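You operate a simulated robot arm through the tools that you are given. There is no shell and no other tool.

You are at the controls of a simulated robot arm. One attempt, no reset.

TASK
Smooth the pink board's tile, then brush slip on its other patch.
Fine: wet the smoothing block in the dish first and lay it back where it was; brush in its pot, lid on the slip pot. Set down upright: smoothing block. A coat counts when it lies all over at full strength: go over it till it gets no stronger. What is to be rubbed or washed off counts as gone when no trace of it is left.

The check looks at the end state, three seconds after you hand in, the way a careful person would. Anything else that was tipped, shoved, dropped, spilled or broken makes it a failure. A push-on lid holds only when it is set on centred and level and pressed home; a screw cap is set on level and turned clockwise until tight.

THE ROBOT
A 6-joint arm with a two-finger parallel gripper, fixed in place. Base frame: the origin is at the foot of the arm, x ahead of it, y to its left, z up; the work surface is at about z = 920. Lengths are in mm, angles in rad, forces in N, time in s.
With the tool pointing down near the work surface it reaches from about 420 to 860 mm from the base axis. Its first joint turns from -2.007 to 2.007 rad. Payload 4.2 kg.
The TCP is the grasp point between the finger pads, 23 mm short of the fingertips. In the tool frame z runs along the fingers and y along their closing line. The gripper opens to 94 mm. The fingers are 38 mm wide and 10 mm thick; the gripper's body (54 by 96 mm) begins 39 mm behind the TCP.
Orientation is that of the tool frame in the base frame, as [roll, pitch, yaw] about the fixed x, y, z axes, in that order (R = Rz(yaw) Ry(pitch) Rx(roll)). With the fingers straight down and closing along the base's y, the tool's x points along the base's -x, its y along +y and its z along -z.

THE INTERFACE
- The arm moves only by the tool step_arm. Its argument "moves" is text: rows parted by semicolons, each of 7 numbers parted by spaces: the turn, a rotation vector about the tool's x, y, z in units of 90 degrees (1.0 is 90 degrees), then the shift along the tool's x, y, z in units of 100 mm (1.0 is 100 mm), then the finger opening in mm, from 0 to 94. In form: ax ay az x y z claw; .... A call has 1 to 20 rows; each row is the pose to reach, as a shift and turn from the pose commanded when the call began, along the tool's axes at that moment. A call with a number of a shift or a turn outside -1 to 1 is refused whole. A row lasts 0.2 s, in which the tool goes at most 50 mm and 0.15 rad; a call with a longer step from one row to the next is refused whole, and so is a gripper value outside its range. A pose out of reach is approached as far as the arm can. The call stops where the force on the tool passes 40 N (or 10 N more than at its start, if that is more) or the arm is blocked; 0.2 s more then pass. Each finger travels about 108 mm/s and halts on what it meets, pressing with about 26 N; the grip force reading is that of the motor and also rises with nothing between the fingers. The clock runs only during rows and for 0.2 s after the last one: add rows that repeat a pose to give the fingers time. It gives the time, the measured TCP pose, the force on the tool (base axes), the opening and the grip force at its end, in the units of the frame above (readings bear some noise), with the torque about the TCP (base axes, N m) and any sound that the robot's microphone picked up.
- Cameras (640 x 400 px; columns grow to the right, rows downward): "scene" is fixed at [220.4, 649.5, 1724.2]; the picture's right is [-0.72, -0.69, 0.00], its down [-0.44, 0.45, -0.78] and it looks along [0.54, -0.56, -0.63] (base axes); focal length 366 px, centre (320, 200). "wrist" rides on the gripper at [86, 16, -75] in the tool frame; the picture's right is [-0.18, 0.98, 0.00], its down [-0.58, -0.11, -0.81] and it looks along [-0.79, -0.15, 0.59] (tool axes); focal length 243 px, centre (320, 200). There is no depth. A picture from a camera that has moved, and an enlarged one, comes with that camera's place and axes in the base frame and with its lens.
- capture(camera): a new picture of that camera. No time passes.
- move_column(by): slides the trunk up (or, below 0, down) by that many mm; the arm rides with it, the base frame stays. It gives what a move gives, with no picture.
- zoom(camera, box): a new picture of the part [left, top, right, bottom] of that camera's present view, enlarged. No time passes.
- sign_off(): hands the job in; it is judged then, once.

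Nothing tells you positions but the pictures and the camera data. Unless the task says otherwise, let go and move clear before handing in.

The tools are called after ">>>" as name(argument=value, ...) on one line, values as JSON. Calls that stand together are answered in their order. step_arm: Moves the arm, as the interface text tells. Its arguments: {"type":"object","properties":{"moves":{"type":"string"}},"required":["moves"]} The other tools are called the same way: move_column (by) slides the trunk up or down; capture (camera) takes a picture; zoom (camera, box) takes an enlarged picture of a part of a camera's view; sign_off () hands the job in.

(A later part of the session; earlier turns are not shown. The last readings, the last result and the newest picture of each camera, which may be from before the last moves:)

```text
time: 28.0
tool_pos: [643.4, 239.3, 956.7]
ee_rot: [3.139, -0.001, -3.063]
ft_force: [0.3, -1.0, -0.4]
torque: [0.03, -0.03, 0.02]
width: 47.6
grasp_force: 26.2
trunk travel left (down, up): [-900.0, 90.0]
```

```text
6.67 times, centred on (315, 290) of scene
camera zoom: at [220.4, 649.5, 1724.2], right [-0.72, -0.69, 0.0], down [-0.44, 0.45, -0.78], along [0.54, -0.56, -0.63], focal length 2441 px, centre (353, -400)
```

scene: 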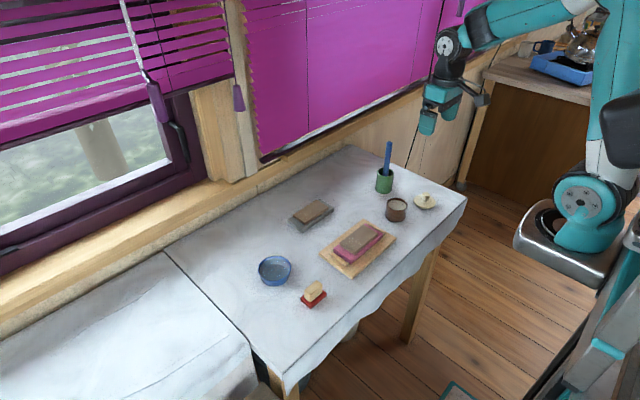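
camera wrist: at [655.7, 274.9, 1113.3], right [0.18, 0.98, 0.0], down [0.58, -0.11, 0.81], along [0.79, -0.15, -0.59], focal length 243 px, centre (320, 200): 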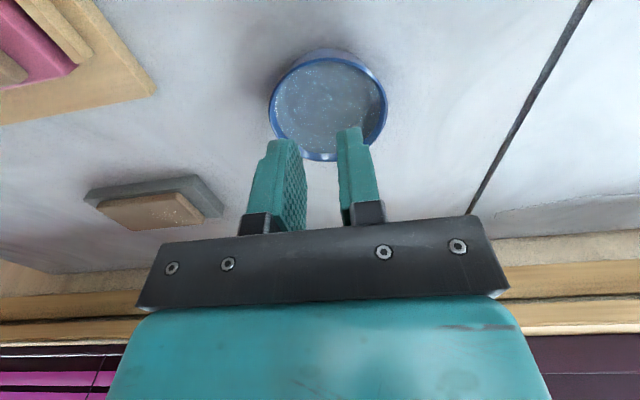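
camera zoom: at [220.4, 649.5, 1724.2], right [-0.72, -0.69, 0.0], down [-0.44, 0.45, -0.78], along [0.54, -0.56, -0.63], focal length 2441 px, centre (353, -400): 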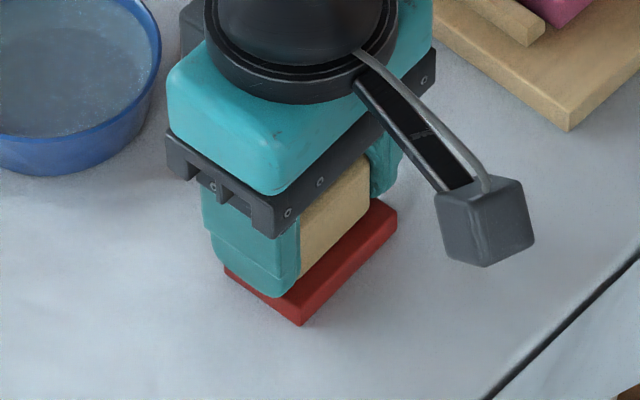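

Pads are flush on both ends of the wood. Slow test lift.

>>> step_arm(moves="0 0 0 0 0 -0.01 0; 0 0 0 0 0 -0.02 0; 0 0 0 0 0 -0.04 0; 0 0 0 0 0 -0.06 0; 0 0 0 0 0 -0.08 0")

>>> zoom(camera="scene", box=[280, 260, 350, 320])

```text
time: 29.2
tool_pos: [641.9, 240.4, 964.7]
ee_rot: [-3.141, -0.003, -3.063]
ft_force: [-1.3, 0.6, -0.1]
torque: [-0.01, -0.02, -0.01]
width: 47.7
grasp_force: 25.9
trunk travel left (down, up): [-900.0, 90.0]
```

```text
6.67 times, centred on (315, 290) of scene
camera zoom: at [220.4, 649.5, 1724.2], right [-0.72, -0.69, 0.0], down [-0.44, 0.45, -0.78], along [0.54, -0.56, -0.63], focal length 2441 px, centre (353, -400)
```

zoom: 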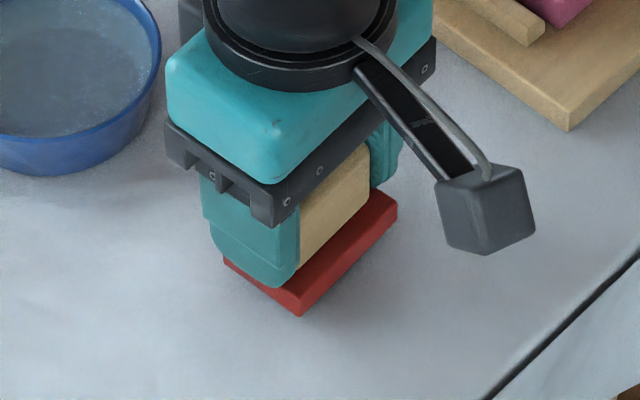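

The block is lifted with the gripper. Continuing the lift slowly and checking the width.

>>> step_arm(moves="0 0 0 0 0 -0.04 0; 0 0 0 0 0 -0.08 0; 0 0 0 0 0 -0.13 0; 0 0 0 0 0 -0.18 0; 0 0 0 0 0 -0.24 0; 0 0 0 0 0 -0.3 0; 0 0 0 0 0 -0.36 0; 0 0 0 0 0 -0.42 0; 0 0 0 0 0 -0.48 0; 0 0 0 0 0 -0.54 0; 0 0 0 0 0 -0.6 0; 0 0 0 0 0 -0.6 0")

>>> zoom(camera="scene", box=[270, 240, 360, 320])

>>> capture(camera="wrist")

```text
time: 31.8
tool_pos: [642.6, 240.0, 1024.5]
ee_rot: [-3.14, -0.002, -3.063]
ft_force: [0.8, 0.5, -0.3]
torque: [0.0, -0.01, 0.01]
width: 47.4
grasp_force: 26.7
trunk travel left (down, up): [-900.0, 90.0]
```

```text
5.00 times, centred on (315, 280) of scene
camera zoom: at [220.4, 649.5, 1724.2], right [-0.72, -0.69, 0.0], down [-0.44, 0.45, -0.78], along [0.54, -0.56, -0.63], focal length 1831 px, centre (345, -200)
```

zoom: 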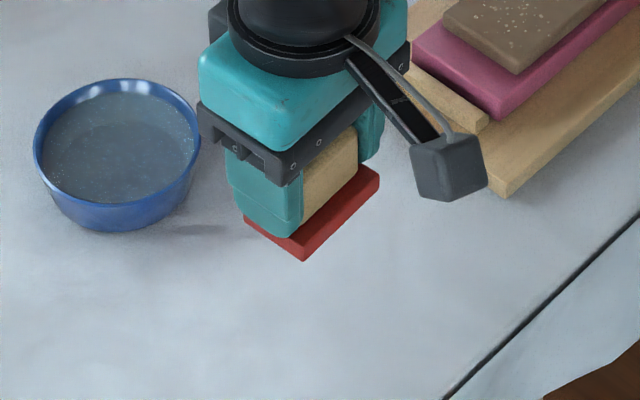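

```text
taken
camera wrist: at [556.2, 248.1, 1099.2], right [0.11, 0.99, 0.0], down [0.59, -0.06, 0.81], along [0.8, -0.09, -0.59], focal length 243 px, centre (320, 200)
```

wrist: 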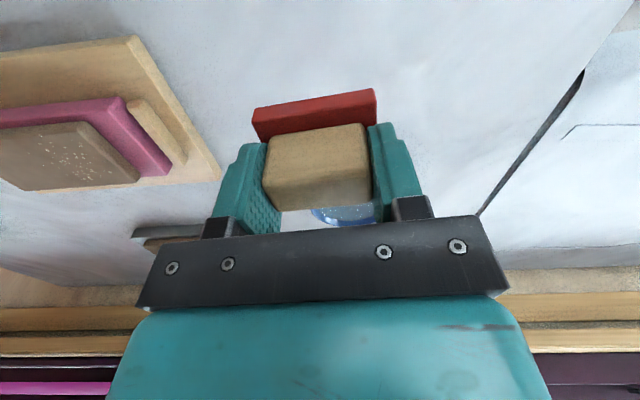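

Secure now. Moving slowly toward the dish while turning the block's yaw back to square.

>>> step_arm(moves="0 0 0.01 -0.08 0.01 0 0; 0 0 0.02 -0.18 0.02 0 0; 0 0 0.03 -0.3 0.035 0 0; 0 0 0.04 -0.42 0.05 0 0; 0 0 0.05 -0.54 0.065 0 0; 0 0 0.05 -0.66 0.08 0 0; 0 0 0.05 -0.78 0.09 0 0; 0 0 0.05 -0.86 0.102 0 0; 0 0 0.05 -0.86 0.102 0 0")

>>> capture(camera="wrist")

```text
time: 33.8
tool_pos: [727.6, 255.4, 1023.3]
ee_rot: [3.14, -0.003, 3.14]
ft_force: [0.0, -0.7, 0.0]
torque: [-0.01, 0.02, -0.01]
width: 47.5
grasp_force: 25.2
trunk travel left (down, up): [-900.0, 90.0]
```

```text
taken
camera wrist: at [642.8, 271.7, 1098.4], right [0.18, 0.98, 0.0], down [0.58, -0.11, 0.81], along [0.79, -0.15, -0.59], focal length 243 px, centre (320, 200)
```

wrist: 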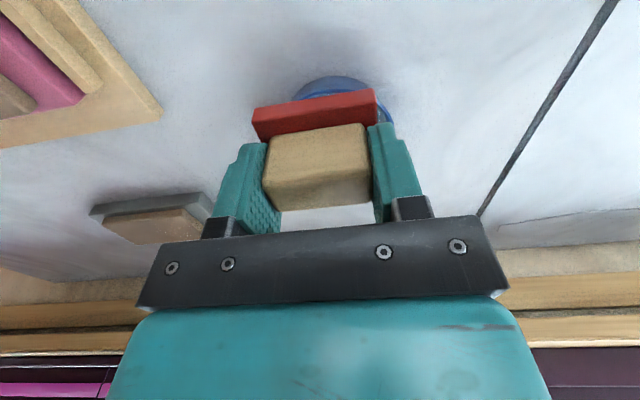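

>>> step_arm(moves="0 0 0 -0.08 0.01 0 0; 0 0 0 -0.18 0.03 0 0; 0 0 0 -0.28 0.05 0 0; 0 0 0 -0.37 0.065 0 0; 0 0 0 -0.37 0.065 0 0")

>>> zoom(camera="scene", box=[230, 220, 330, 300])

>>> zoom(camera="wrist", box=[230, 40, 420, 150])

```text
time: 35.0
tool_pos: [763.9, 263.4, 1024.3]
ee_rot: [-3.141, -0.002, -3.14]
ft_force: [-0.1, -0.3, 0.5]
torque: [-0.01, 0.01, -0.01]
width: 47.4
grasp_force: 25.9
trunk travel left (down, up): [-900.0, 90.0]
```

```text
5.00 times, centred on (280, 260) of scene
camera zoom: at [220.4, 649.5, 1724.2], right [-0.72, -0.69, 0.0], down [-0.44, 0.45, -0.78], along [0.54, -0.56, -0.63], focal length 1831 px, centre (520, -100)
```

zoom: 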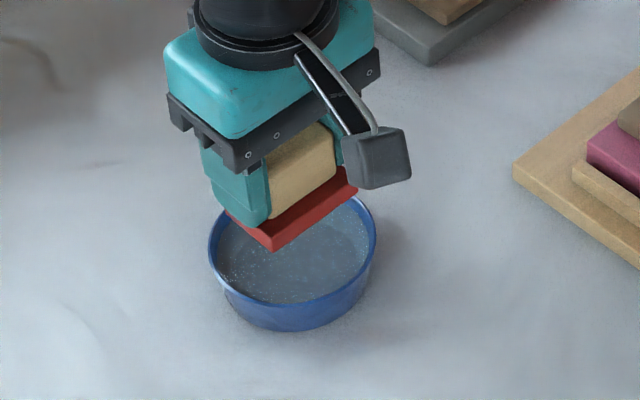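

```text
3.37 times, centred on (325, 95) of wrist
camera zoom: at [678.7, 278.7, 1099.8], right [0.18, 0.98, 0.0], down [0.58, -0.11, 0.81], along [0.79, -0.15, -0.59], focal length 817 px, centre (303, 554)
```

zoom: 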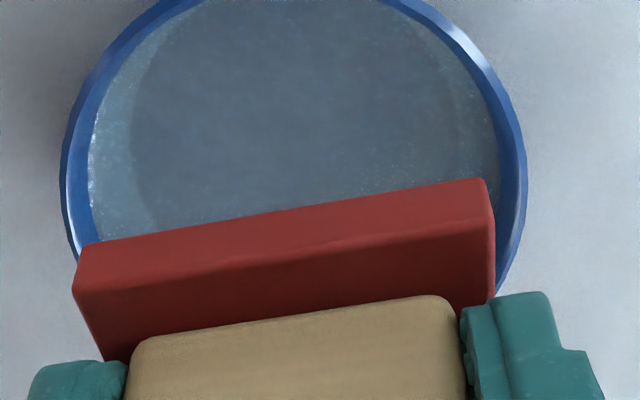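

Over the dish. I'll nudge +2 mm in x and lower the pad slowly toward the water surface.

>>> step_arm(moves="0 0 0 -0.02 -0.015 0.05 0; 0 0 0 -0.02 -0.015 0.12 0; 0 0 0 -0.02 -0.015 0.19 0; 0 0 0 -0.02 -0.015 0.26 0; 0 0 0 -0.02 -0.015 0.32 0; 0 0 0 -0.02 -0.015 0.37 0; 0 0 0 -0.02 -0.015 0.41 0; 0 0 0 -0.02 -0.015 0.43 0; 0 0 0 -0.02 -0.015 0.43 0")

>>> zoom(camera="scene", box=[245, 235, 315, 295])

>>> zoom(camera="wrist", box=[220, 40, 420, 150])

```text
time: 37.0
tool_pos: [766.8, 261.2, 981.0]
ee_rot: [-3.141, -0.003, 3.142]
ft_force: [0.7, -1.6, -0.9]
torque: [-0.06, -0.04, 0.02]
width: 47.4
grasp_force: 25.9
trunk travel left (down, up): [-900.0, 90.0]
```

```text
6.67 times, centred on (280, 265) of scene
camera zoom: at [220.4, 649.5, 1724.2], right [-0.72, -0.69, 0.0], down [-0.44, 0.45, -0.78], along [0.54, -0.56, -0.63], focal length 2441 px, centre (587, -233)
```

zoom: 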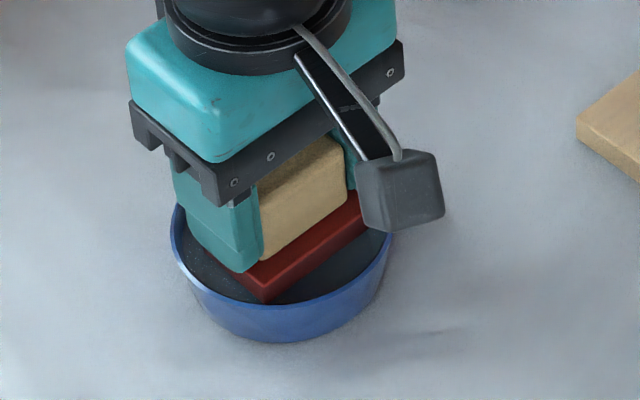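

```text
3.20 times, centred on (320, 95) of wrist
camera zoom: at [681.2, 277.2, 1055.9], right [0.18, 0.98, 0.0], down [0.58, -0.11, 0.81], along [0.79, -0.15, -0.59], focal length 776 px, centre (320, 536)
```

zoom: 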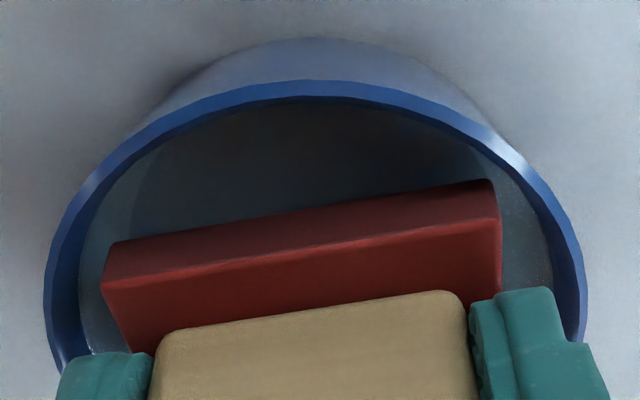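

The pad is inside the dish, centred. A few millimetres deeper so the sole is clearly in the water, with a short dwell.

>>> step_arm(moves="0 0 0 -0.01 0.005 0.01 0; 0 0 0 -0.02 0.01 0.02 0; 0 0 0 -0.02 0.01 0.03 0; 0 0 0 -0.02 0.01 0.04 0; 0 0 0 -0.02 0.01 0.05 0; 0 0 0 -0.02 0.01 0.05 0; 0 0 0 -0.02 0.01 0.05 0; 0 0 0 -0.02 0.01 0.05 0")

>>> zoom(camera="scene", box=[245, 235, 315, 295])

>>> zoom(camera="wrist", box=[220, 40, 420, 150])

```text
time: 38.8
tool_pos: [766.1, 262.1, 978.4]
ee_rot: [3.14, 0.002, 3.141]
ft_force: [4.4, 0.6, 25.1]
torque: [-0.15, -0.04, 0.01]
width: 47.5
grasp_force: 26.4
out of reach, approached as far as the arm can: row 3, 5
trunk travel left (down, up): [-900.0, 90.0]
```

```text
6.67 times, centred on (280, 265) of scene
camera zoom: at [220.4, 649.5, 1724.2], right [-0.72, -0.69, 0.0], down [-0.44, 0.45, -0.78], along [0.54, -0.56, -0.63], focal length 2441 px, centre (587, -233)
```

zoom: 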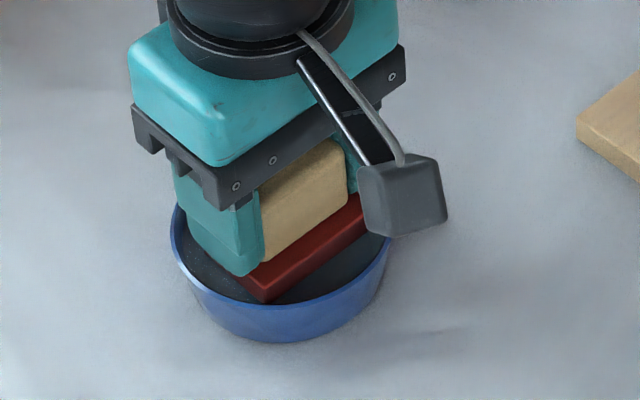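

```text
3.20 times, centred on (320, 95) of wrist
camera zoom: at [680.6, 276.8, 1053.5], right [0.18, 0.98, 0.0], down [0.58, -0.11, 0.81], along [0.79, -0.15, -0.59], focal length 776 px, centre (320, 536)
```

zoom: 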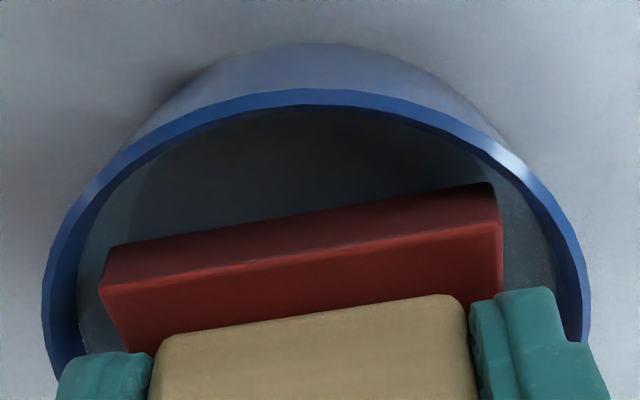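

It touched the dish (25 N upward), so that is deep enough; the pad looks dark and wet. Raising slowly straight up.

>>> step_arm(moves="0 0 0 0 0 -0.02 0; 0 0 0 0 0 -0.05 0; 0 0 0 0 0 -0.09 0; 0 0 0 0 0 -0.14 0; 0 0 0 0 0 -0.2 0; 0 0 0 0 0 -0.28 0; 0 0 0 0 0 -0.36 0; 0 0 0 0 0 -0.44 0; 0 0 0 0 0 -0.52 0; 0 0 0 0 0 -0.58 0; 0 0 0 0 0 -0.58 0")

>>> zoom(camera="scene", box=[235, 215, 325, 295])

>>> zoom(camera="wrist", box=[220, 40, 420, 240])

```text
time: 41.2
tool_pos: [769.8, 262.5, 1033.2]
ee_rot: [3.141, -0.002, 3.14]
ft_force: [0.2, 0.1, -1.0]
torque: [0.05, 0.01, 0.01]
width: 47.4
grasp_force: 26.0
trunk travel left (down, up): [-900.0, 90.0]
```

```text
5.00 times, centred on (280, 255) of scene
camera zoom: at [220.4, 649.5, 1724.2], right [-0.72, -0.69, 0.0], down [-0.44, 0.45, -0.78], along [0.54, -0.56, -0.63], focal length 1831 px, centre (520, -75)
```

zoom: 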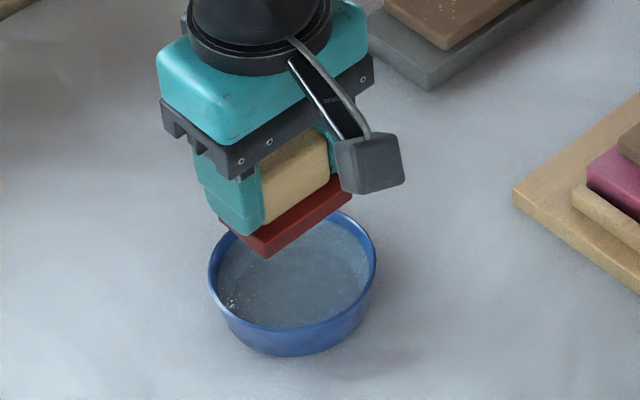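

```text
2.00 times, centred on (320, 140) of wrist
camera zoom: at [683.4, 278.0, 1108.8], right [0.18, 0.98, 0.0], down [0.58, -0.11, 0.81], along [0.79, -0.15, -0.59], focal length 485 px, centre (320, 320)
```

zoom: 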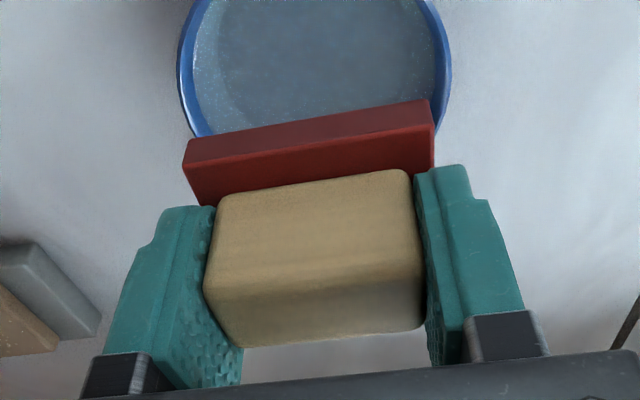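

The pad has gone darker (wet) and the dish hasn't moved. Carrying the block slowly toward the tile.

>>> step_arm(moves="0 0 0 0.03 -0.06 0 0; 0 0 0 0.08 -0.16 0 0; 0 0 0 0.15 -0.3 0 0; 0 0 0 0.22 -0.45 0 0; 0 0 0 0.3 -0.6 0 0; 0 0 0 0.37 -0.75 0 0; 0 0 0 0.44 -0.88 0 0; 0 0 0 0.49 -0.97 0 0; 0 0 0 0.5 -1 0 0")

>>> step_arm(moves="0 0 0 0.03 -0.06 0 0; 0 0 0 0.08 -0.16 0 0; 0 0 0 0.15 -0.3 0 0; 0 0 0 0.22 -0.45 0 0; 0 0 0 0.3 -0.6 0 0; 0 0 0 0.37 -0.75 0 0; 0 0 0 0.44 -0.88 0 0; 0 0 0 0.49 -0.97 0 0; 0 0 0 0.5 -1 0 0; 0 0 0 0.5 -1 0 0")

>>> zoom(camera="scene", box=[300, 190, 410, 290])

>>> capture(camera="wrist")

```text
time: 43.2
tool_pos: [719.3, 161.4, 1034.0]
ee_rot: [3.142, -0.002, 3.141]
ft_force: [-0.1, 0.7, -0.8]
torque: [0.01, 0.01, 0.01]
width: 47.3
grasp_force: 25.9
trunk travel left (down, up): [-900.0, 90.0]
```

```text
time: 45.4
tool_pos: [669.0, 62.7, 1034.1]
ee_rot: [-3.141, 0.0, -3.141]
ft_force: [0.2, 0.3, -1.0]
torque: [0.02, 0.0, -0.05]
width: 47.6
grasp_force: 26.1
trunk travel left (down, up): [-900.0, 90.0]
```

```text
4.00 times, centred on (355, 240) of scene
camera zoom: at [220.4, 649.5, 1724.2], right [-0.72, -0.69, 0.0], down [-0.44, 0.45, -0.78], along [0.54, -0.56, -0.63], focal length 1465 px, centre (180, 40)
```

zoom: 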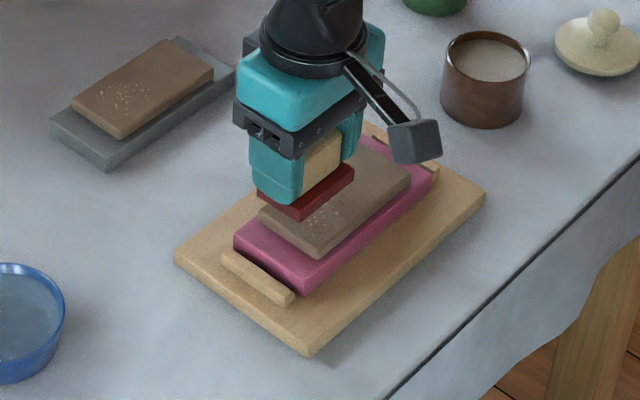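

```text
taken
camera wrist: at [583.2, 77.8, 1108.8], right [0.18, 0.98, 0.0], down [0.58, -0.11, 0.81], along [0.79, -0.15, -0.59], focal length 243 px, centre (320, 200)
```

wrist: 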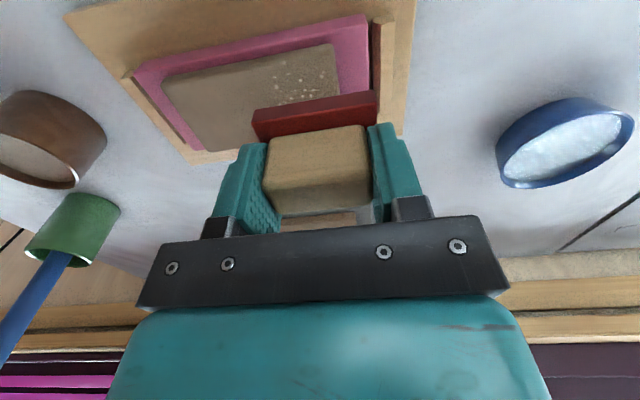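

>>> zoom(camera="wrist", box=[100, 0, 420, 180])

```text
2.00 times, centred on (260, 90) of wrist
camera zoom: at [583.2, 77.8, 1108.8], right [0.18, 0.98, 0.0], down [0.58, -0.11, 0.81], along [0.79, -0.15, -0.59], focal length 485 px, centre (440, 420)
```

zoom: 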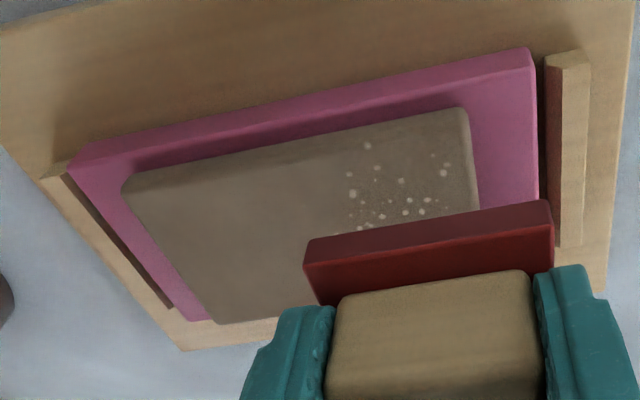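

The tile corners re-measure at x 641–696, y -31–75. Moving over the rough half and descending gently until contact.

>>> step_arm(moves="0 0 0 0 -0.06 0 0; 0 0 0 0.005 -0.13 0.02 0; 0 0 0 0.005 -0.13 0.07 0; 0 0 0 0.005 -0.13 0.13 0; 0 0 0 0.005 -0.13 0.19 0; 0 0 0 0.005 -0.13 0.24 0; 0 0 0 0.005 -0.13 0.27 0; 0 0 0 0.005 -0.13 0.29 0; 0 0 0 0.005 -0.13 0.29 0")

>>> zoom(camera="scene", box=[315, 205, 395, 275])

>>> zoom(camera="wrist", box=[150, 40, 430, 200])

```text
time: 47.4
tool_pos: [668.2, 50.8, 1006.0]
ee_rot: [-3.14, -0.002, 3.141]
ft_force: [0.7, 0.3, -1.4]
torque: [-0.02, -0.03, -0.03]
width: 47.4
grasp_force: 25.6
trunk travel left (down, up): [-900.0, 90.0]
```

```text
5.71 times, centred on (355, 240) of scene
camera zoom: at [220.4, 649.5, 1724.2], right [-0.72, -0.69, 0.0], down [-0.44, 0.45, -0.78], along [0.54, -0.56, -0.63], focal length 2092 px, centre (120, -29)
```

zoom: 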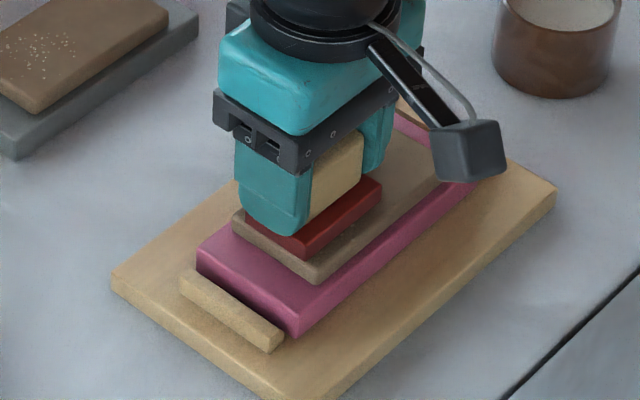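

```text
2.29 times, centred on (290, 120) of wrist
camera zoom: at [582.5, 65.4, 1080.5], right [0.18, 0.98, 0.0], down [0.58, -0.11, 0.81], along [0.79, -0.15, -0.59], focal length 555 px, centre (389, 383)
```

zoom: 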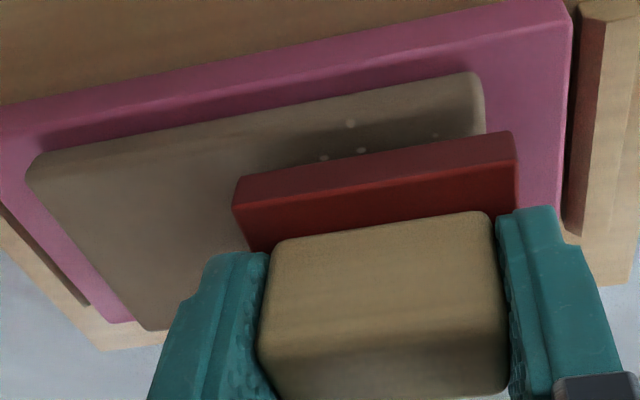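

>>> step_arm(moves="0 0 0 0 0 0.01 0; 0 0 0 0 0 0.02 0; 0 0 0 0 0 0.03 0; 0 0 0 0 0 0.03 0")

>>> step_arm(moves="0 0 0 0 0 0.01 0; 0 0 0 0 0 0.01 0")

>>> step_arm(moves="0 0 0 0 0 0.01 0; 0 0 0 0 0 0.01 0")

```text
time: 48.4
tool_pos: [668.7, 50.4, 1001.8]
ee_rot: [-3.14, -0.001, 3.141]
ft_force: [0.3, -0.1, 0.3]
torque: [0.0, -0.01, -0.03]
width: 47.1
grasp_force: 25.8
trunk travel left (down, up): [-900.0, 90.0]
```

```text
time: 49.0
tool_pos: [668.6, 49.3, 1002.0]
ee_rot: [3.141, -0.001, -3.141]
ft_force: [0.3, -1.2, -1.0]
torque: [0.02, -0.04, -0.01]
width: 47.3
grasp_force: 26.0
trunk travel left (down, up): [-900.0, 90.0]
```

```text
time: 49.6
tool_pos: [668.4, 50.1, 998.8]
ee_rot: [-3.14, -0.003, -3.141]
ft_force: [-0.3, 0.6, 0.2]
torque: [-0.01, 0.02, 0.01]
width: 47.4
grasp_force: 25.9
trunk travel left (down, up): [-900.0, 90.0]
```

No contact yet; continuing 1 mm at a time.

>>> step_arm(moves="0 0 0 0 0 0.01 0; 0 0 0 0 0 0.01 0")

>>> step_arm(moves="0 0 0 0 0 0.01 0; 0 0 0 0 0 0.01 0")

>>> zoom(camera="scene", box=[330, 215, 380, 260])

```text
time: 50.2
tool_pos: [669.4, 49.5, 998.3]
ee_rot: [-3.141, 0.0, 3.14]
ft_force: [-1.1, -1.1, 6.3]
torque: [-0.1, -0.04, -0.02]
width: 47.4
grasp_force: 26.0
trunk travel left (down, up): [-900.0, 90.0]
```

```text
time: 50.8
tool_pos: [669.5, 50.1, 999.4]
ee_rot: [3.14, -0.001, -3.14]
ft_force: [-2.8, -2.0, 19.0]
torque: [-0.14, 0.05, -0.01]
width: 47.3
grasp_force: 26.1
trunk travel left (down, up): [-900.0, 90.0]
```

```text
8.89 times, centred on (355, 238) of scene
camera zoom: at [220.4, 649.5, 1724.2], right [-0.72, -0.69, 0.0], down [-0.44, 0.45, -0.78], along [0.54, -0.56, -0.63], focal length 3255 px, centre (9, -133)
```

zoom: 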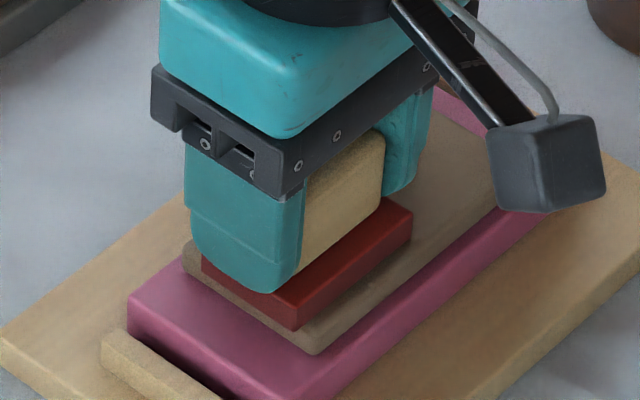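

Contact at TCP z ≈ 999.5. Easing to about 10 N and rubbing with short strokes along y (the direction held by the cleats).

>>> step_arm(moves="0 0 0 0 0 -0.006 0; 0 0 0 0 -0.03 -0.006 0; 0 0 0 0 -0.06 -0.006 0; 0 0 0 0 -0.09 -0.006 0; 0 0 0 0 -0.06 -0.006 0; 0 0 0 0 -0.03 -0.006 0; 0 0 0 0 0 -0.006 0; 0 0 0 0 0.03 -0.006 0; 0 0 0 0 0.06 -0.006 0; 0 0 0 0 0.03 -0.006 0; 0 0 0 0 0 -0.006 0; 0 0 0 0 -0.03 -0.006 0; 0 0 0 0 -0.06 -0.006 0; 0 0 0 0 -0.09 -0.006 0; 0 0 0 0 -0.06 -0.006 0; 0 0 0 0 -0.03 -0.006 0; 0 0 0 0 0 -0.006 0")

>>> zoom(camera="scene", box=[315, 205, 395, 275])

>>> zoom(camera="wrist", box=[150, 40, 430, 200])

```text
time: 54.4
tool_pos: [667.2, 49.7, 998.3]
ee_rot: [-3.142, -0.001, -3.141]
ft_force: [0.6, -3.1, 6.0]
torque: [-0.12, -0.1, 0.01]
width: 47.3
grasp_force: 25.8
trunk travel left (down, up): [-900.0, 90.0]
```

```text
5.71 times, centred on (355, 240) of scene
camera zoom: at [220.4, 649.5, 1724.2], right [-0.72, -0.69, 0.0], down [-0.44, 0.45, -0.78], along [0.54, -0.56, -0.63], focal length 2092 px, centre (120, -29)
```

zoom: 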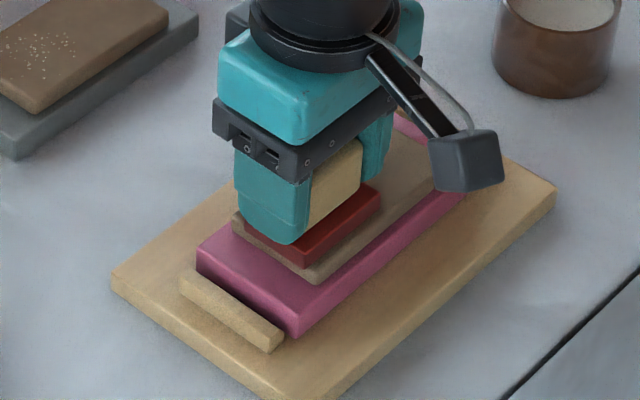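

```text
2.29 times, centred on (290, 120) of wrist
camera zoom: at [583.0, 64.9, 1073.8], right [0.18, 0.98, 0.0], down [0.58, -0.11, 0.81], along [0.79, -0.15, -0.59], focal length 555 px, centre (389, 383)
```

zoom: 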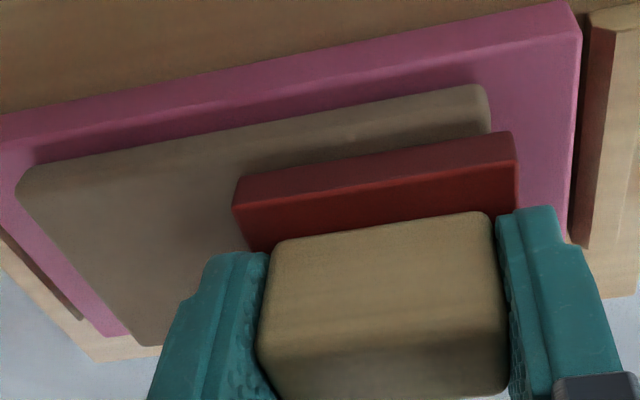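

Specks near the middle are fading. Lifting slightly, shifting to the near (-x) edge, and rubbing there.

>>> step_arm(moves="0 0 0 0 0 -0.03 0; 0 0 0 0.06 0 -0.03 0; 0 0 0 0.12 0 -0.03 0; 0 0 0 0.12 0 -0.01 0; 0 0 0 0.12 0 0.003 0; 0 0 0 0.12 -0.03 0.003 0; 0 0 0 0.12 -0.06 0.003 0; 0 0 0 0.12 -0.09 0.003 0; 0 0 0 0.12 -0.06 0.003 0; 0 0 0 0.12 -0.03 0.003 0; 0 0 0 0.12 0 0.003 0; 0 0 0 0.12 0.03 0.003 0; 0 0 0 0.12 0.06 0.003 0; 0 0 0 0.12 0.03 0.003 0; 0 0 0 0.12 0 0.003 0; 0 0 0 0.12 -0.03 0.003 0; 0 0 0 0.12 -0.06 0.003 0; 0 0 0 0.12 -0.09 0.003 0; 0 0 0 0.12 -0.04 0.003 0; 0 0 0 0.12 0 0.003 0")

>>> zoom(camera="scene", box=[315, 205, 395, 275])

>>> zoom(camera="wrist", box=[150, 40, 430, 200])

```text
time: 58.6
tool_pos: [656.1, 49.1, 998.9]
ee_rot: [-3.139, -0.002, 3.142]
ft_force: [0.6, -9.6, 21.4]
torque: [-0.25, -0.12, -0.07]
width: 47.3
grasp_force: 25.4
trunk travel left (down, up): [-900.0, 90.0]
```

```text
5.71 times, centred on (355, 240) of scene
camera zoom: at [220.4, 649.5, 1724.2], right [-0.72, -0.69, 0.0], down [-0.44, 0.45, -0.78], along [0.54, -0.56, -0.63], focal length 2092 px, centre (120, -29)
```

zoom: 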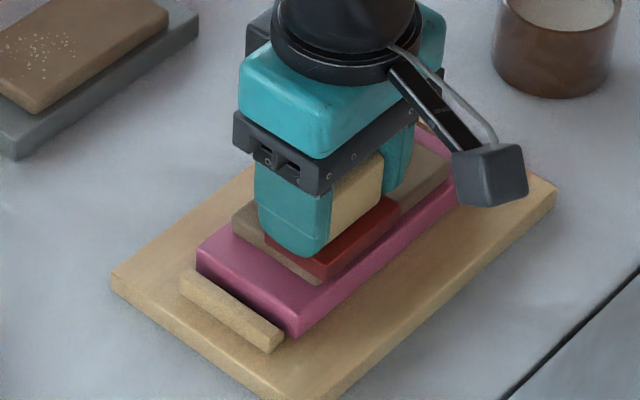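

```text
2.29 times, centred on (290, 120) of wrist
camera zoom: at [570.4, 64.6, 1073.5], right [0.19, 0.98, 0.0], down [0.58, -0.11, 0.81], along [0.79, -0.15, -0.59], focal length 555 px, centre (389, 383)
```

zoom: 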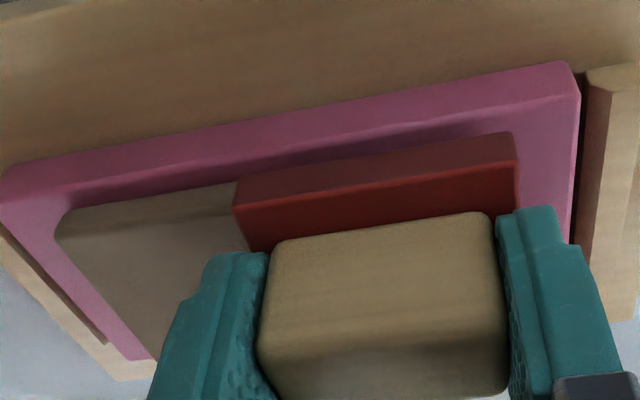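

Now the far (+x) edge, slightly lighter pressure.

>>> step_arm(moves="0 0 0 0 0 -0.03 0; 0 0 0 -0.08 0 -0.03 0; 0 0 0 -0.16 0 -0.03 0; 0 0 0 -0.24 0 -0.03 0; 0 0 0 -0.24 0 -0.015 0; 0 0 0 -0.24 0 -0.006 0; 0 0 0 -0.24 -0.03 -0.006 0; 0 0 0 -0.24 -0.06 -0.006 0; 0 0 0 -0.24 -0.09 -0.006 0; 0 0 0 -0.24 -0.05 -0.006 0; 0 0 0 -0.24 0 -0.006 0; 0 0 0 -0.24 0.03 -0.006 0; 0 0 0 -0.24 0.06 -0.006 0; 0 0 0 -0.24 0.03 -0.006 0; 0 0 0 -0.24 0 -0.006 0; 0 0 0 -0.24 -0.03 -0.006 0; 0 0 0 -0.24 -0.06 -0.006 0; 0 0 0 -0.24 -0.09 -0.006 0; 0 0 0 -0.24 -0.04 -0.006 0; 0 0 0 -0.24 0 -0.006 0")

>>> zoom(camera="scene", box=[315, 205, 395, 275])

>>> zoom(camera="wrist", box=[150, 40, 430, 200])

```text
time: 62.8
tool_pos: [681.4, 48.1, 998.6]
ee_rot: [3.141, -0.001, 3.141]
ft_force: [0.2, -1.7, 5.3]
torque: [-0.09, -0.03, 0.01]
width: 47.5
grasp_force: 25.9
trunk travel left (down, up): [-900.0, 90.0]
```

```text
5.71 times, centred on (355, 240) of scene
camera zoom: at [220.4, 649.5, 1724.2], right [-0.72, -0.69, 0.0], down [-0.44, 0.45, -0.78], along [0.54, -0.56, -0.63], focal length 2092 px, centre (120, -29)
```

zoom: 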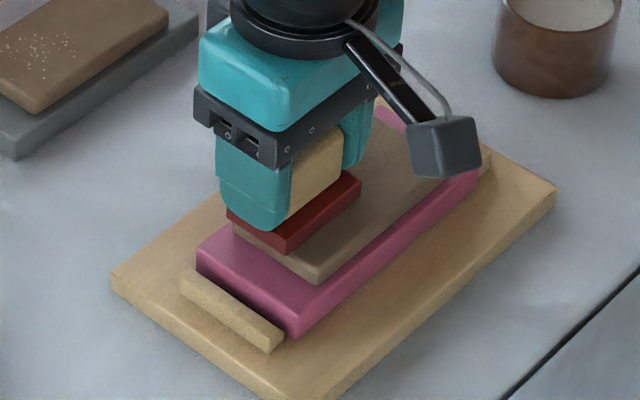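

```text
2.29 times, centred on (290, 120) of wrist
camera zoom: at [595.5, 64.5, 1073.8], right [0.18, 0.98, 0.0], down [0.58, -0.11, 0.81], along [0.79, -0.15, -0.59], focal length 555 px, centre (389, 383)
```

zoom: 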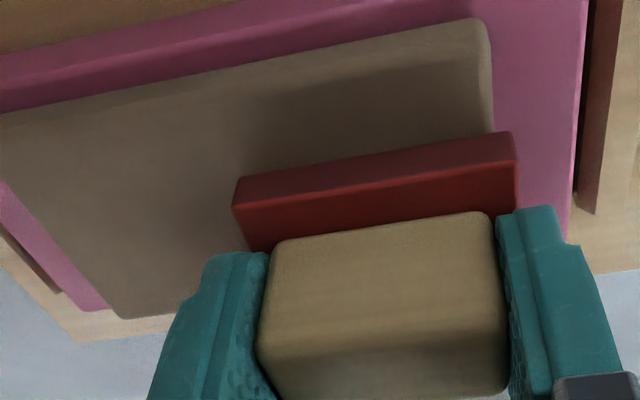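

No specks visible on the part I can see. Lifting and moving off to +y so I can inspect the entire tile.

>>> step_arm(moves="0 0 0 0 0 -0.03 0; 0 0 0 0 0 -0.1 0; 0 0 0 0 0 -0.2 0; 0 0 0 0 0.08 -0.3 0; 0 0 0 0.05 0.2 -0.38 0; 0 0 0 0.1 0.34 -0.4 0; 0 0 0 0.15 0.48 -0.4 0; 0 0 0 0.2 0.62 -0.4 0; 0 0 0 0.25 0.76 -0.4 0; 0 0 0 0.3 0.9 -0.4 0; 0 0 0 0.35 1 -0.4 0; 0 0 0 0.35 1 -0.4 0")

>>> zoom(camera="scene", box=[325, 205, 395, 265])

>>> capture(camera="wrist")

>>> zoom(camera="wrist", box=[0, 0, 240, 150])

```text
time: 65.4
tool_pos: [644.5, 149.7, 1038.3]
ee_rot: [-3.141, -0.001, 3.141]
ft_force: [0.1, 0.4, -0.9]
torque: [-0.03, 0.02, -0.04]
width: 47.4
grasp_force: 26.4
trunk travel left (down, up): [-900.0, 90.0]
```

```text
6.67 times, centred on (360, 235) of scene
camera zoom: at [220.4, 649.5, 1724.2], right [-0.72, -0.69, 0.0], down [-0.44, 0.45, -0.78], along [0.54, -0.56, -0.63], focal length 2441 px, centre (53, -33)
```

zoom: 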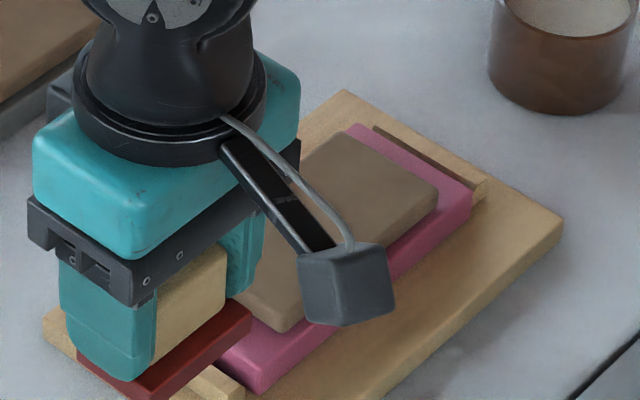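

```text
taken
camera wrist: at [560.1, 165.0, 1113.6], right [0.18, 0.98, 0.0], down [0.58, -0.11, 0.81], along [0.79, -0.15, -0.59], focal length 243 px, centre (320, 200)
```

wrist: 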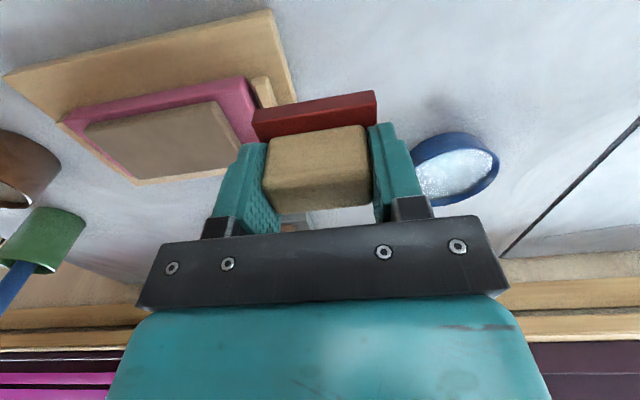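

```text
2.67 times, centred on (120, 75) of wrist
camera zoom: at [560.1, 165.0, 1113.6], right [0.18, 0.98, 0.0], down [0.58, -0.11, 0.81], along [0.79, -0.15, -0.59], focal length 647 px, centre (853, 533)
```

zoom: 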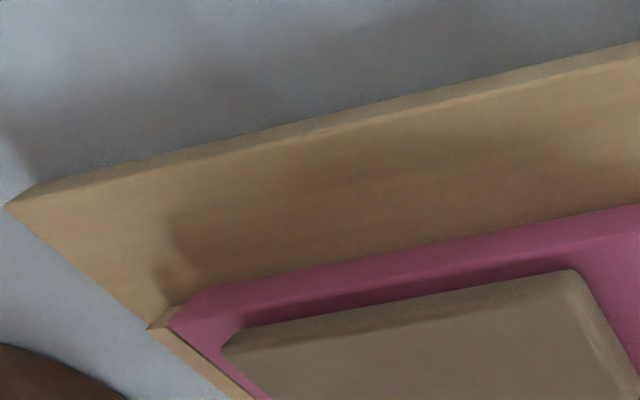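

>>> zoom(camera="wrist", box=[70, 90, 250, 190])

>>> step_arm(moves="0 0 0 0 0.08 0 0; 0 0 0 0 0.22 0 0; 0 0 0 0 0.38 0 0; 0 0 0 0 0.54 0 0; 0 0 0 0 0.7 0 0; 0 0 0 0 0.82 0 0; 0 0 0 0 0.91 0 0; 0 0 0 0 0.91 0 0")

>>> zoom(camera="scene", box=[325, 205, 395, 265])

```text
3.56 times, centred on (160, 140) of wrist
camera zoom: at [560.1, 165.0, 1113.6], right [0.18, 0.98, 0.0], down [0.58, -0.11, 0.81], along [0.79, -0.15, -0.59], focal length 863 px, centre (889, 413)
```

zoom: 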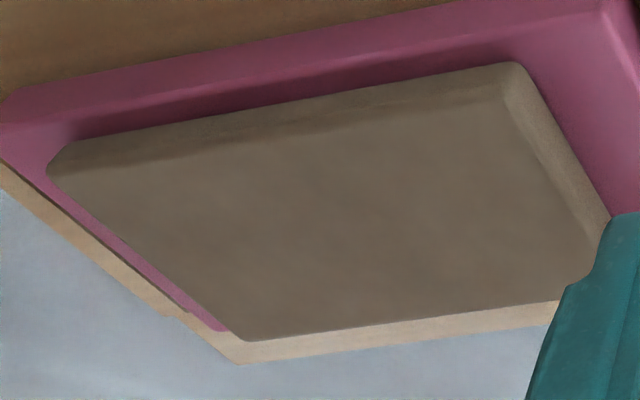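

```text
time: 67.2
tool_pos: [644.9, 241.1, 1038.8]
ee_rot: [3.141, -0.002, 3.141]
ft_force: [0.1, -0.5, -1.3]
torque: [-0.03, -0.01, 0.04]
width: 47.3
grasp_force: 26.0
trunk travel left (down, up): [-900.0, 90.0]
```

```text
6.67 times, centred on (360, 235) of scene
camera zoom: at [220.4, 649.5, 1724.2], right [-0.72, -0.69, 0.0], down [-0.44, 0.45, -0.78], along [0.54, -0.56, -0.63], focal length 2441 px, centre (53, -33)
```

zoom: 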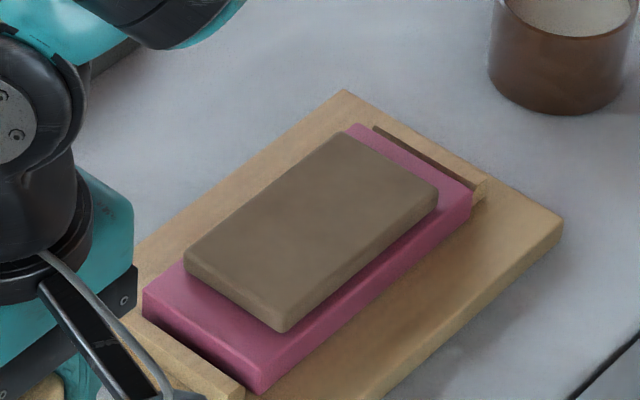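

>>> zoom(camera="scene", box=[342, 220, 376, 256])

>>> zoom(camera="scene", box=[285, 240, 345, 315])

>>> zoom(camera="wrist", box=[220, 40, 420, 240])

```text
11.11 times, centred on (359, 238) of scene
camera zoom: at [220.4, 649.5, 1724.2], right [-0.72, -0.69, 0.0], down [-0.44, 0.45, -0.78], along [0.54, -0.56, -0.63], focal length 4069 px, centre (-113, -222)
```

zoom: 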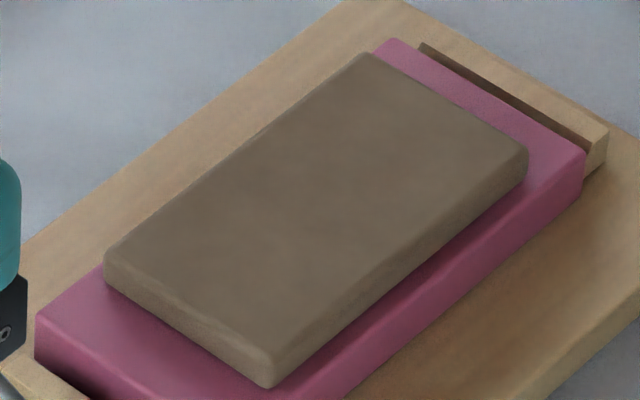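

```text
5.33 times, centred on (315, 278) of scene
camera zoom: at [220.4, 649.5, 1724.2], right [-0.72, -0.69, 0.0], down [-0.44, 0.45, -0.78], along [0.54, -0.56, -0.63], focal length 1953 px, centre (347, -213)
```

zoom: 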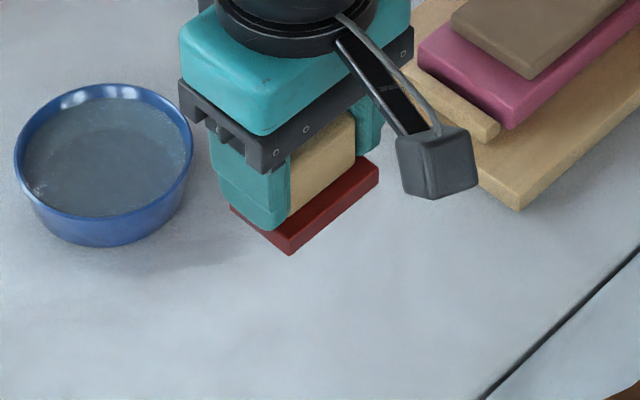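

```text
2.00 times, centred on (320, 140) of wrist
camera zoom: at [559.6, 256.4, 1113.6], right [0.18, 0.98, 0.0], down [0.58, -0.11, 0.81], along [0.79, -0.15, -0.59], focal length 485 px, centre (320, 320)
```

zoom: 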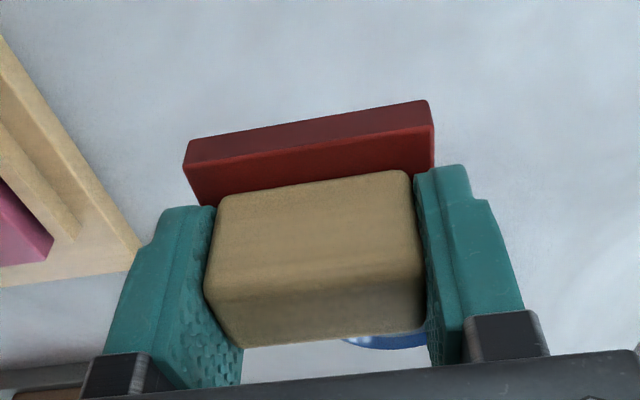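

Tile is clean. Now placing the block back at its original spot (pad centre ≈ (641, 241), square). Lowering slowly.

>>> step_arm(moves="0 0 0 0.02 0.005 0.04 0; 0 0 0 0.043 0.009 0.12 0; 0 0 0 0.043 0.009 0.22 0; 0 0 0 0.043 0.009 0.34 0; 0 0 0 0.043 0.009 0.46 0; 0 0 0 0.043 0.009 0.57 0; 0 0 0 0.043 0.009 0.66 0; 0 0 0 0.043 0.009 0.72 0; 0 0 0 0.043 0.009 0.77 0; 0 0 0 0.043 0.009 0.79 0; 0 0 0 0.043 0.009 0.79 0")

>>> zoom(camera="scene", box=[290, 270, 340, 315])

```text
time: 69.6
tool_pos: [640.9, 240.9, 959.9]
ee_rot: [3.141, -0.002, 3.141]
ft_force: [0.0, -0.4, -0.9]
torque: [0.0, 0.0, 0.0]
width: 47.5
grasp_force: 25.6
trunk travel left (down, up): [-900.0, 90.0]
```

```text
8.89 times, centred on (315, 292) of scene
camera zoom: at [220.4, 649.5, 1724.2], right [-0.72, -0.69, 0.0], down [-0.44, 0.45, -0.78], along [0.54, -0.56, -0.63], focal length 3255 px, centre (364, -622)
```

zoom: 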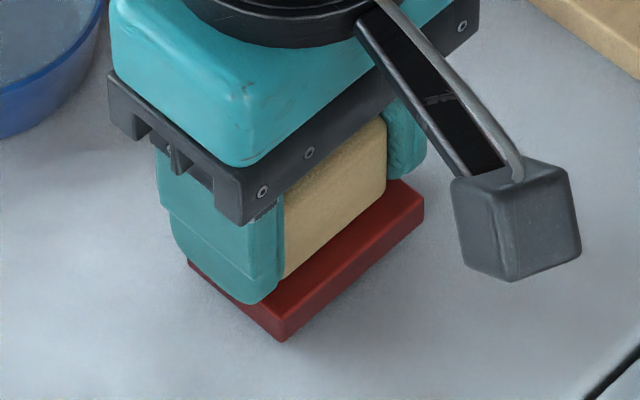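

Nearly back on its original outline. Lowering the last millimetres.

>>> step_arm(moves="0 0 0 0 0 0.01 0; 0 0 0 0 0 0.02 0; 0 0 0 0 0 0.02 0")

>>> step_arm(moves="0 0 0 0 0 0.01 0; 0 0 0 0 0 0.01 0")

>>> step_arm(moves="0 0 0 0 0 0.01 0; 0 0 0 0 0 0.01 0")

```text
time: 70.4
tool_pos: [640.5, 240.9, 956.7]
ee_rot: [-3.141, -0.001, 3.139]
ft_force: [0.7, 0.7, -1.2]
torque: [0.01, 0.01, 0.01]
width: 47.4
grasp_force: 26.1
trunk travel left (down, up): [-900.0, 90.0]
```

```text
time: 71.0
tool_pos: [641.5, 240.9, 957.1]
ee_rot: [-3.14, -0.002, -3.141]
ft_force: [-0.4, -0.1, -1.1]
torque: [0.01, 0.01, 0.03]
width: 47.5
grasp_force: 26.0
trunk travel left (down, up): [-900.0, 90.0]
```

```text
time: 71.6
tool_pos: [642.2, 241.5, 955.8]
ee_rot: [3.141, -0.003, 3.142]
ft_force: [0.0, -0.1, -0.7]
torque: [0.01, 0.01, -0.01]
width: 47.1
grasp_force: 26.4
trunk travel left (down, up): [-900.0, 90.0]
```

>>> step_arm(moves="0 0 0 0 0 0.01 0; 0 0 0 0 0 0.01 0")

>>> step_arm(moves="0 0 0 0 0 0.008 0; 0 0 0 0 0 0.008 0")

>>> zoom(camera="scene", box=[290, 270, 340, 315])

```text
time: 72.2
tool_pos: [641.7, 241.8, 954.1]
ee_rot: [-3.141, -0.002, 3.141]
ft_force: [-1.1, -1.1, 1.9]
torque: [-0.05, -0.04, -0.02]
width: 47.4
grasp_force: 25.6
trunk travel left (down, up): [-900.0, 90.0]
```

```text
time: 72.8
tool_pos: [641.7, 240.1, 956.1]
ee_rot: [3.139, 0.001, 3.142]
ft_force: [-1.2, -2.1, 13.4]
torque: [-0.2, 0.11, 0.02]
width: 47.3
grasp_force: 26.2
trunk travel left (down, up): [-900.0, 90.0]
```

```text
8.89 times, centred on (315, 292) of scene
camera zoom: at [220.4, 649.5, 1724.2], right [-0.72, -0.69, 0.0], down [-0.44, 0.45, -0.78], along [0.54, -0.56, -0.63], focal length 3255 px, centre (364, -622)
```

zoom: 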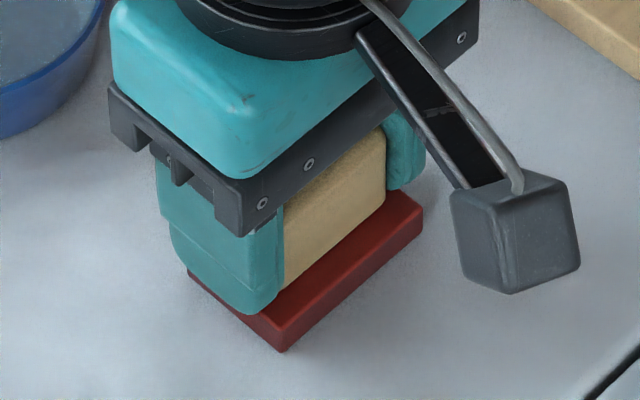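

On the table, about 2 mm off the original outline toward the camera. A tiny lift-and-shift correction, then release.

>>> step_arm(moves="0 0 0 0 0 -0.015 0; 0 0 0 0 0 -0.025 0; 0 0 0 -0.016 -0.017 -0.025 0; 0 0 0 -0.016 -0.017 -0.015 0; 0 0 0 -0.016 -0.017 -0.008 0; 0 0 0 -0.016 -0.017 -0.004 0; 0 0 0 -0.016 -0.017 -0.004 0")

>>> zoom(camera="scene", box=[290, 270, 340, 315])

```text
time: 74.4
tool_pos: [642.8, 239.6, 953.1]
ee_rot: [3.141, -0.002, 3.141]
ft_force: [-0.8, -4.4, 8.2]
torque: [-0.11, -0.01, -0.04]
width: 47.5
grasp_force: 26.1
trunk travel left (down, up): [-900.0, 90.0]
```

```text
8.89 times, centred on (315, 292) of scene
camera zoom: at [220.4, 649.5, 1724.2], right [-0.72, -0.69, 0.0], down [-0.44, 0.45, -0.78], along [0.54, -0.56, -0.63], focal length 3255 px, centre (364, -622)
```

zoom: 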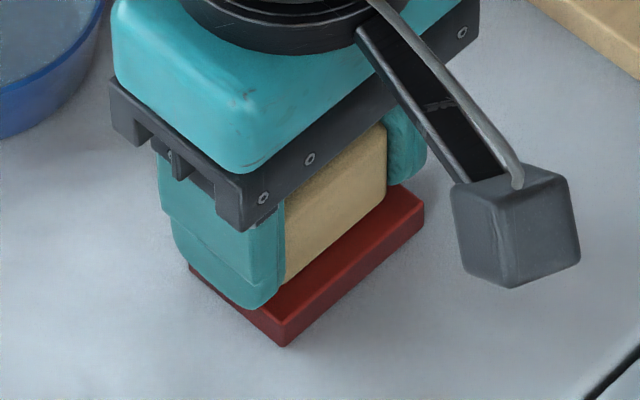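

Matches the original outline. Releasing and rising straight up.

>>> step_arm(moves="0 0 0 0 0 -0.005 50; 0 0 0 0 0 -0.005 60; 0 0 0 0 0 -0.005 80; 0 0 0 0 0 -0.005 94; 0 0 0 0 0 -0.1 94; 0 0 0 0 0 -0.4 94; 0 0 0 0 0 -0.8 94; 0 0 0 0 0 -1 94")

>>> zoom(camera="scene", box=[290, 270, 340, 315])

```text
time: 76.2
tool_pos: [643.3, 241.8, 1055.5]
ee_rot: [3.139, -0.001, -3.141]
ft_force: [-0.6, -0.1, -0.2]
torque: [0.03, 0.01, -0.02]
width: 93.7
grasp_force: 0.1
trunk travel left (down, up): [-900.0, 90.0]
```

```text
8.89 times, centred on (315, 292) of scene
camera zoom: at [220.4, 649.5, 1724.2], right [-0.72, -0.69, 0.0], down [-0.44, 0.45, -0.78], along [0.54, -0.56, -0.63], focal length 3255 px, centre (364, -622)
```

zoom: 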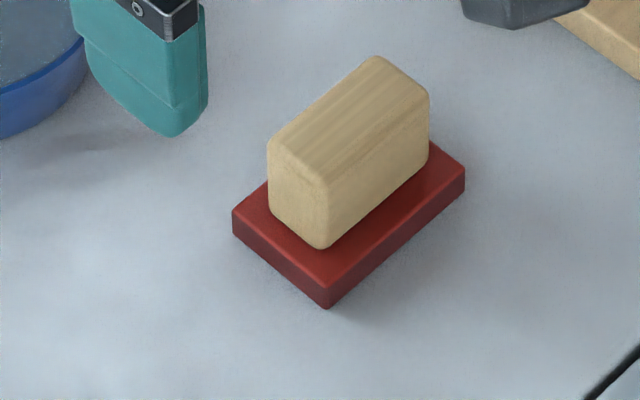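

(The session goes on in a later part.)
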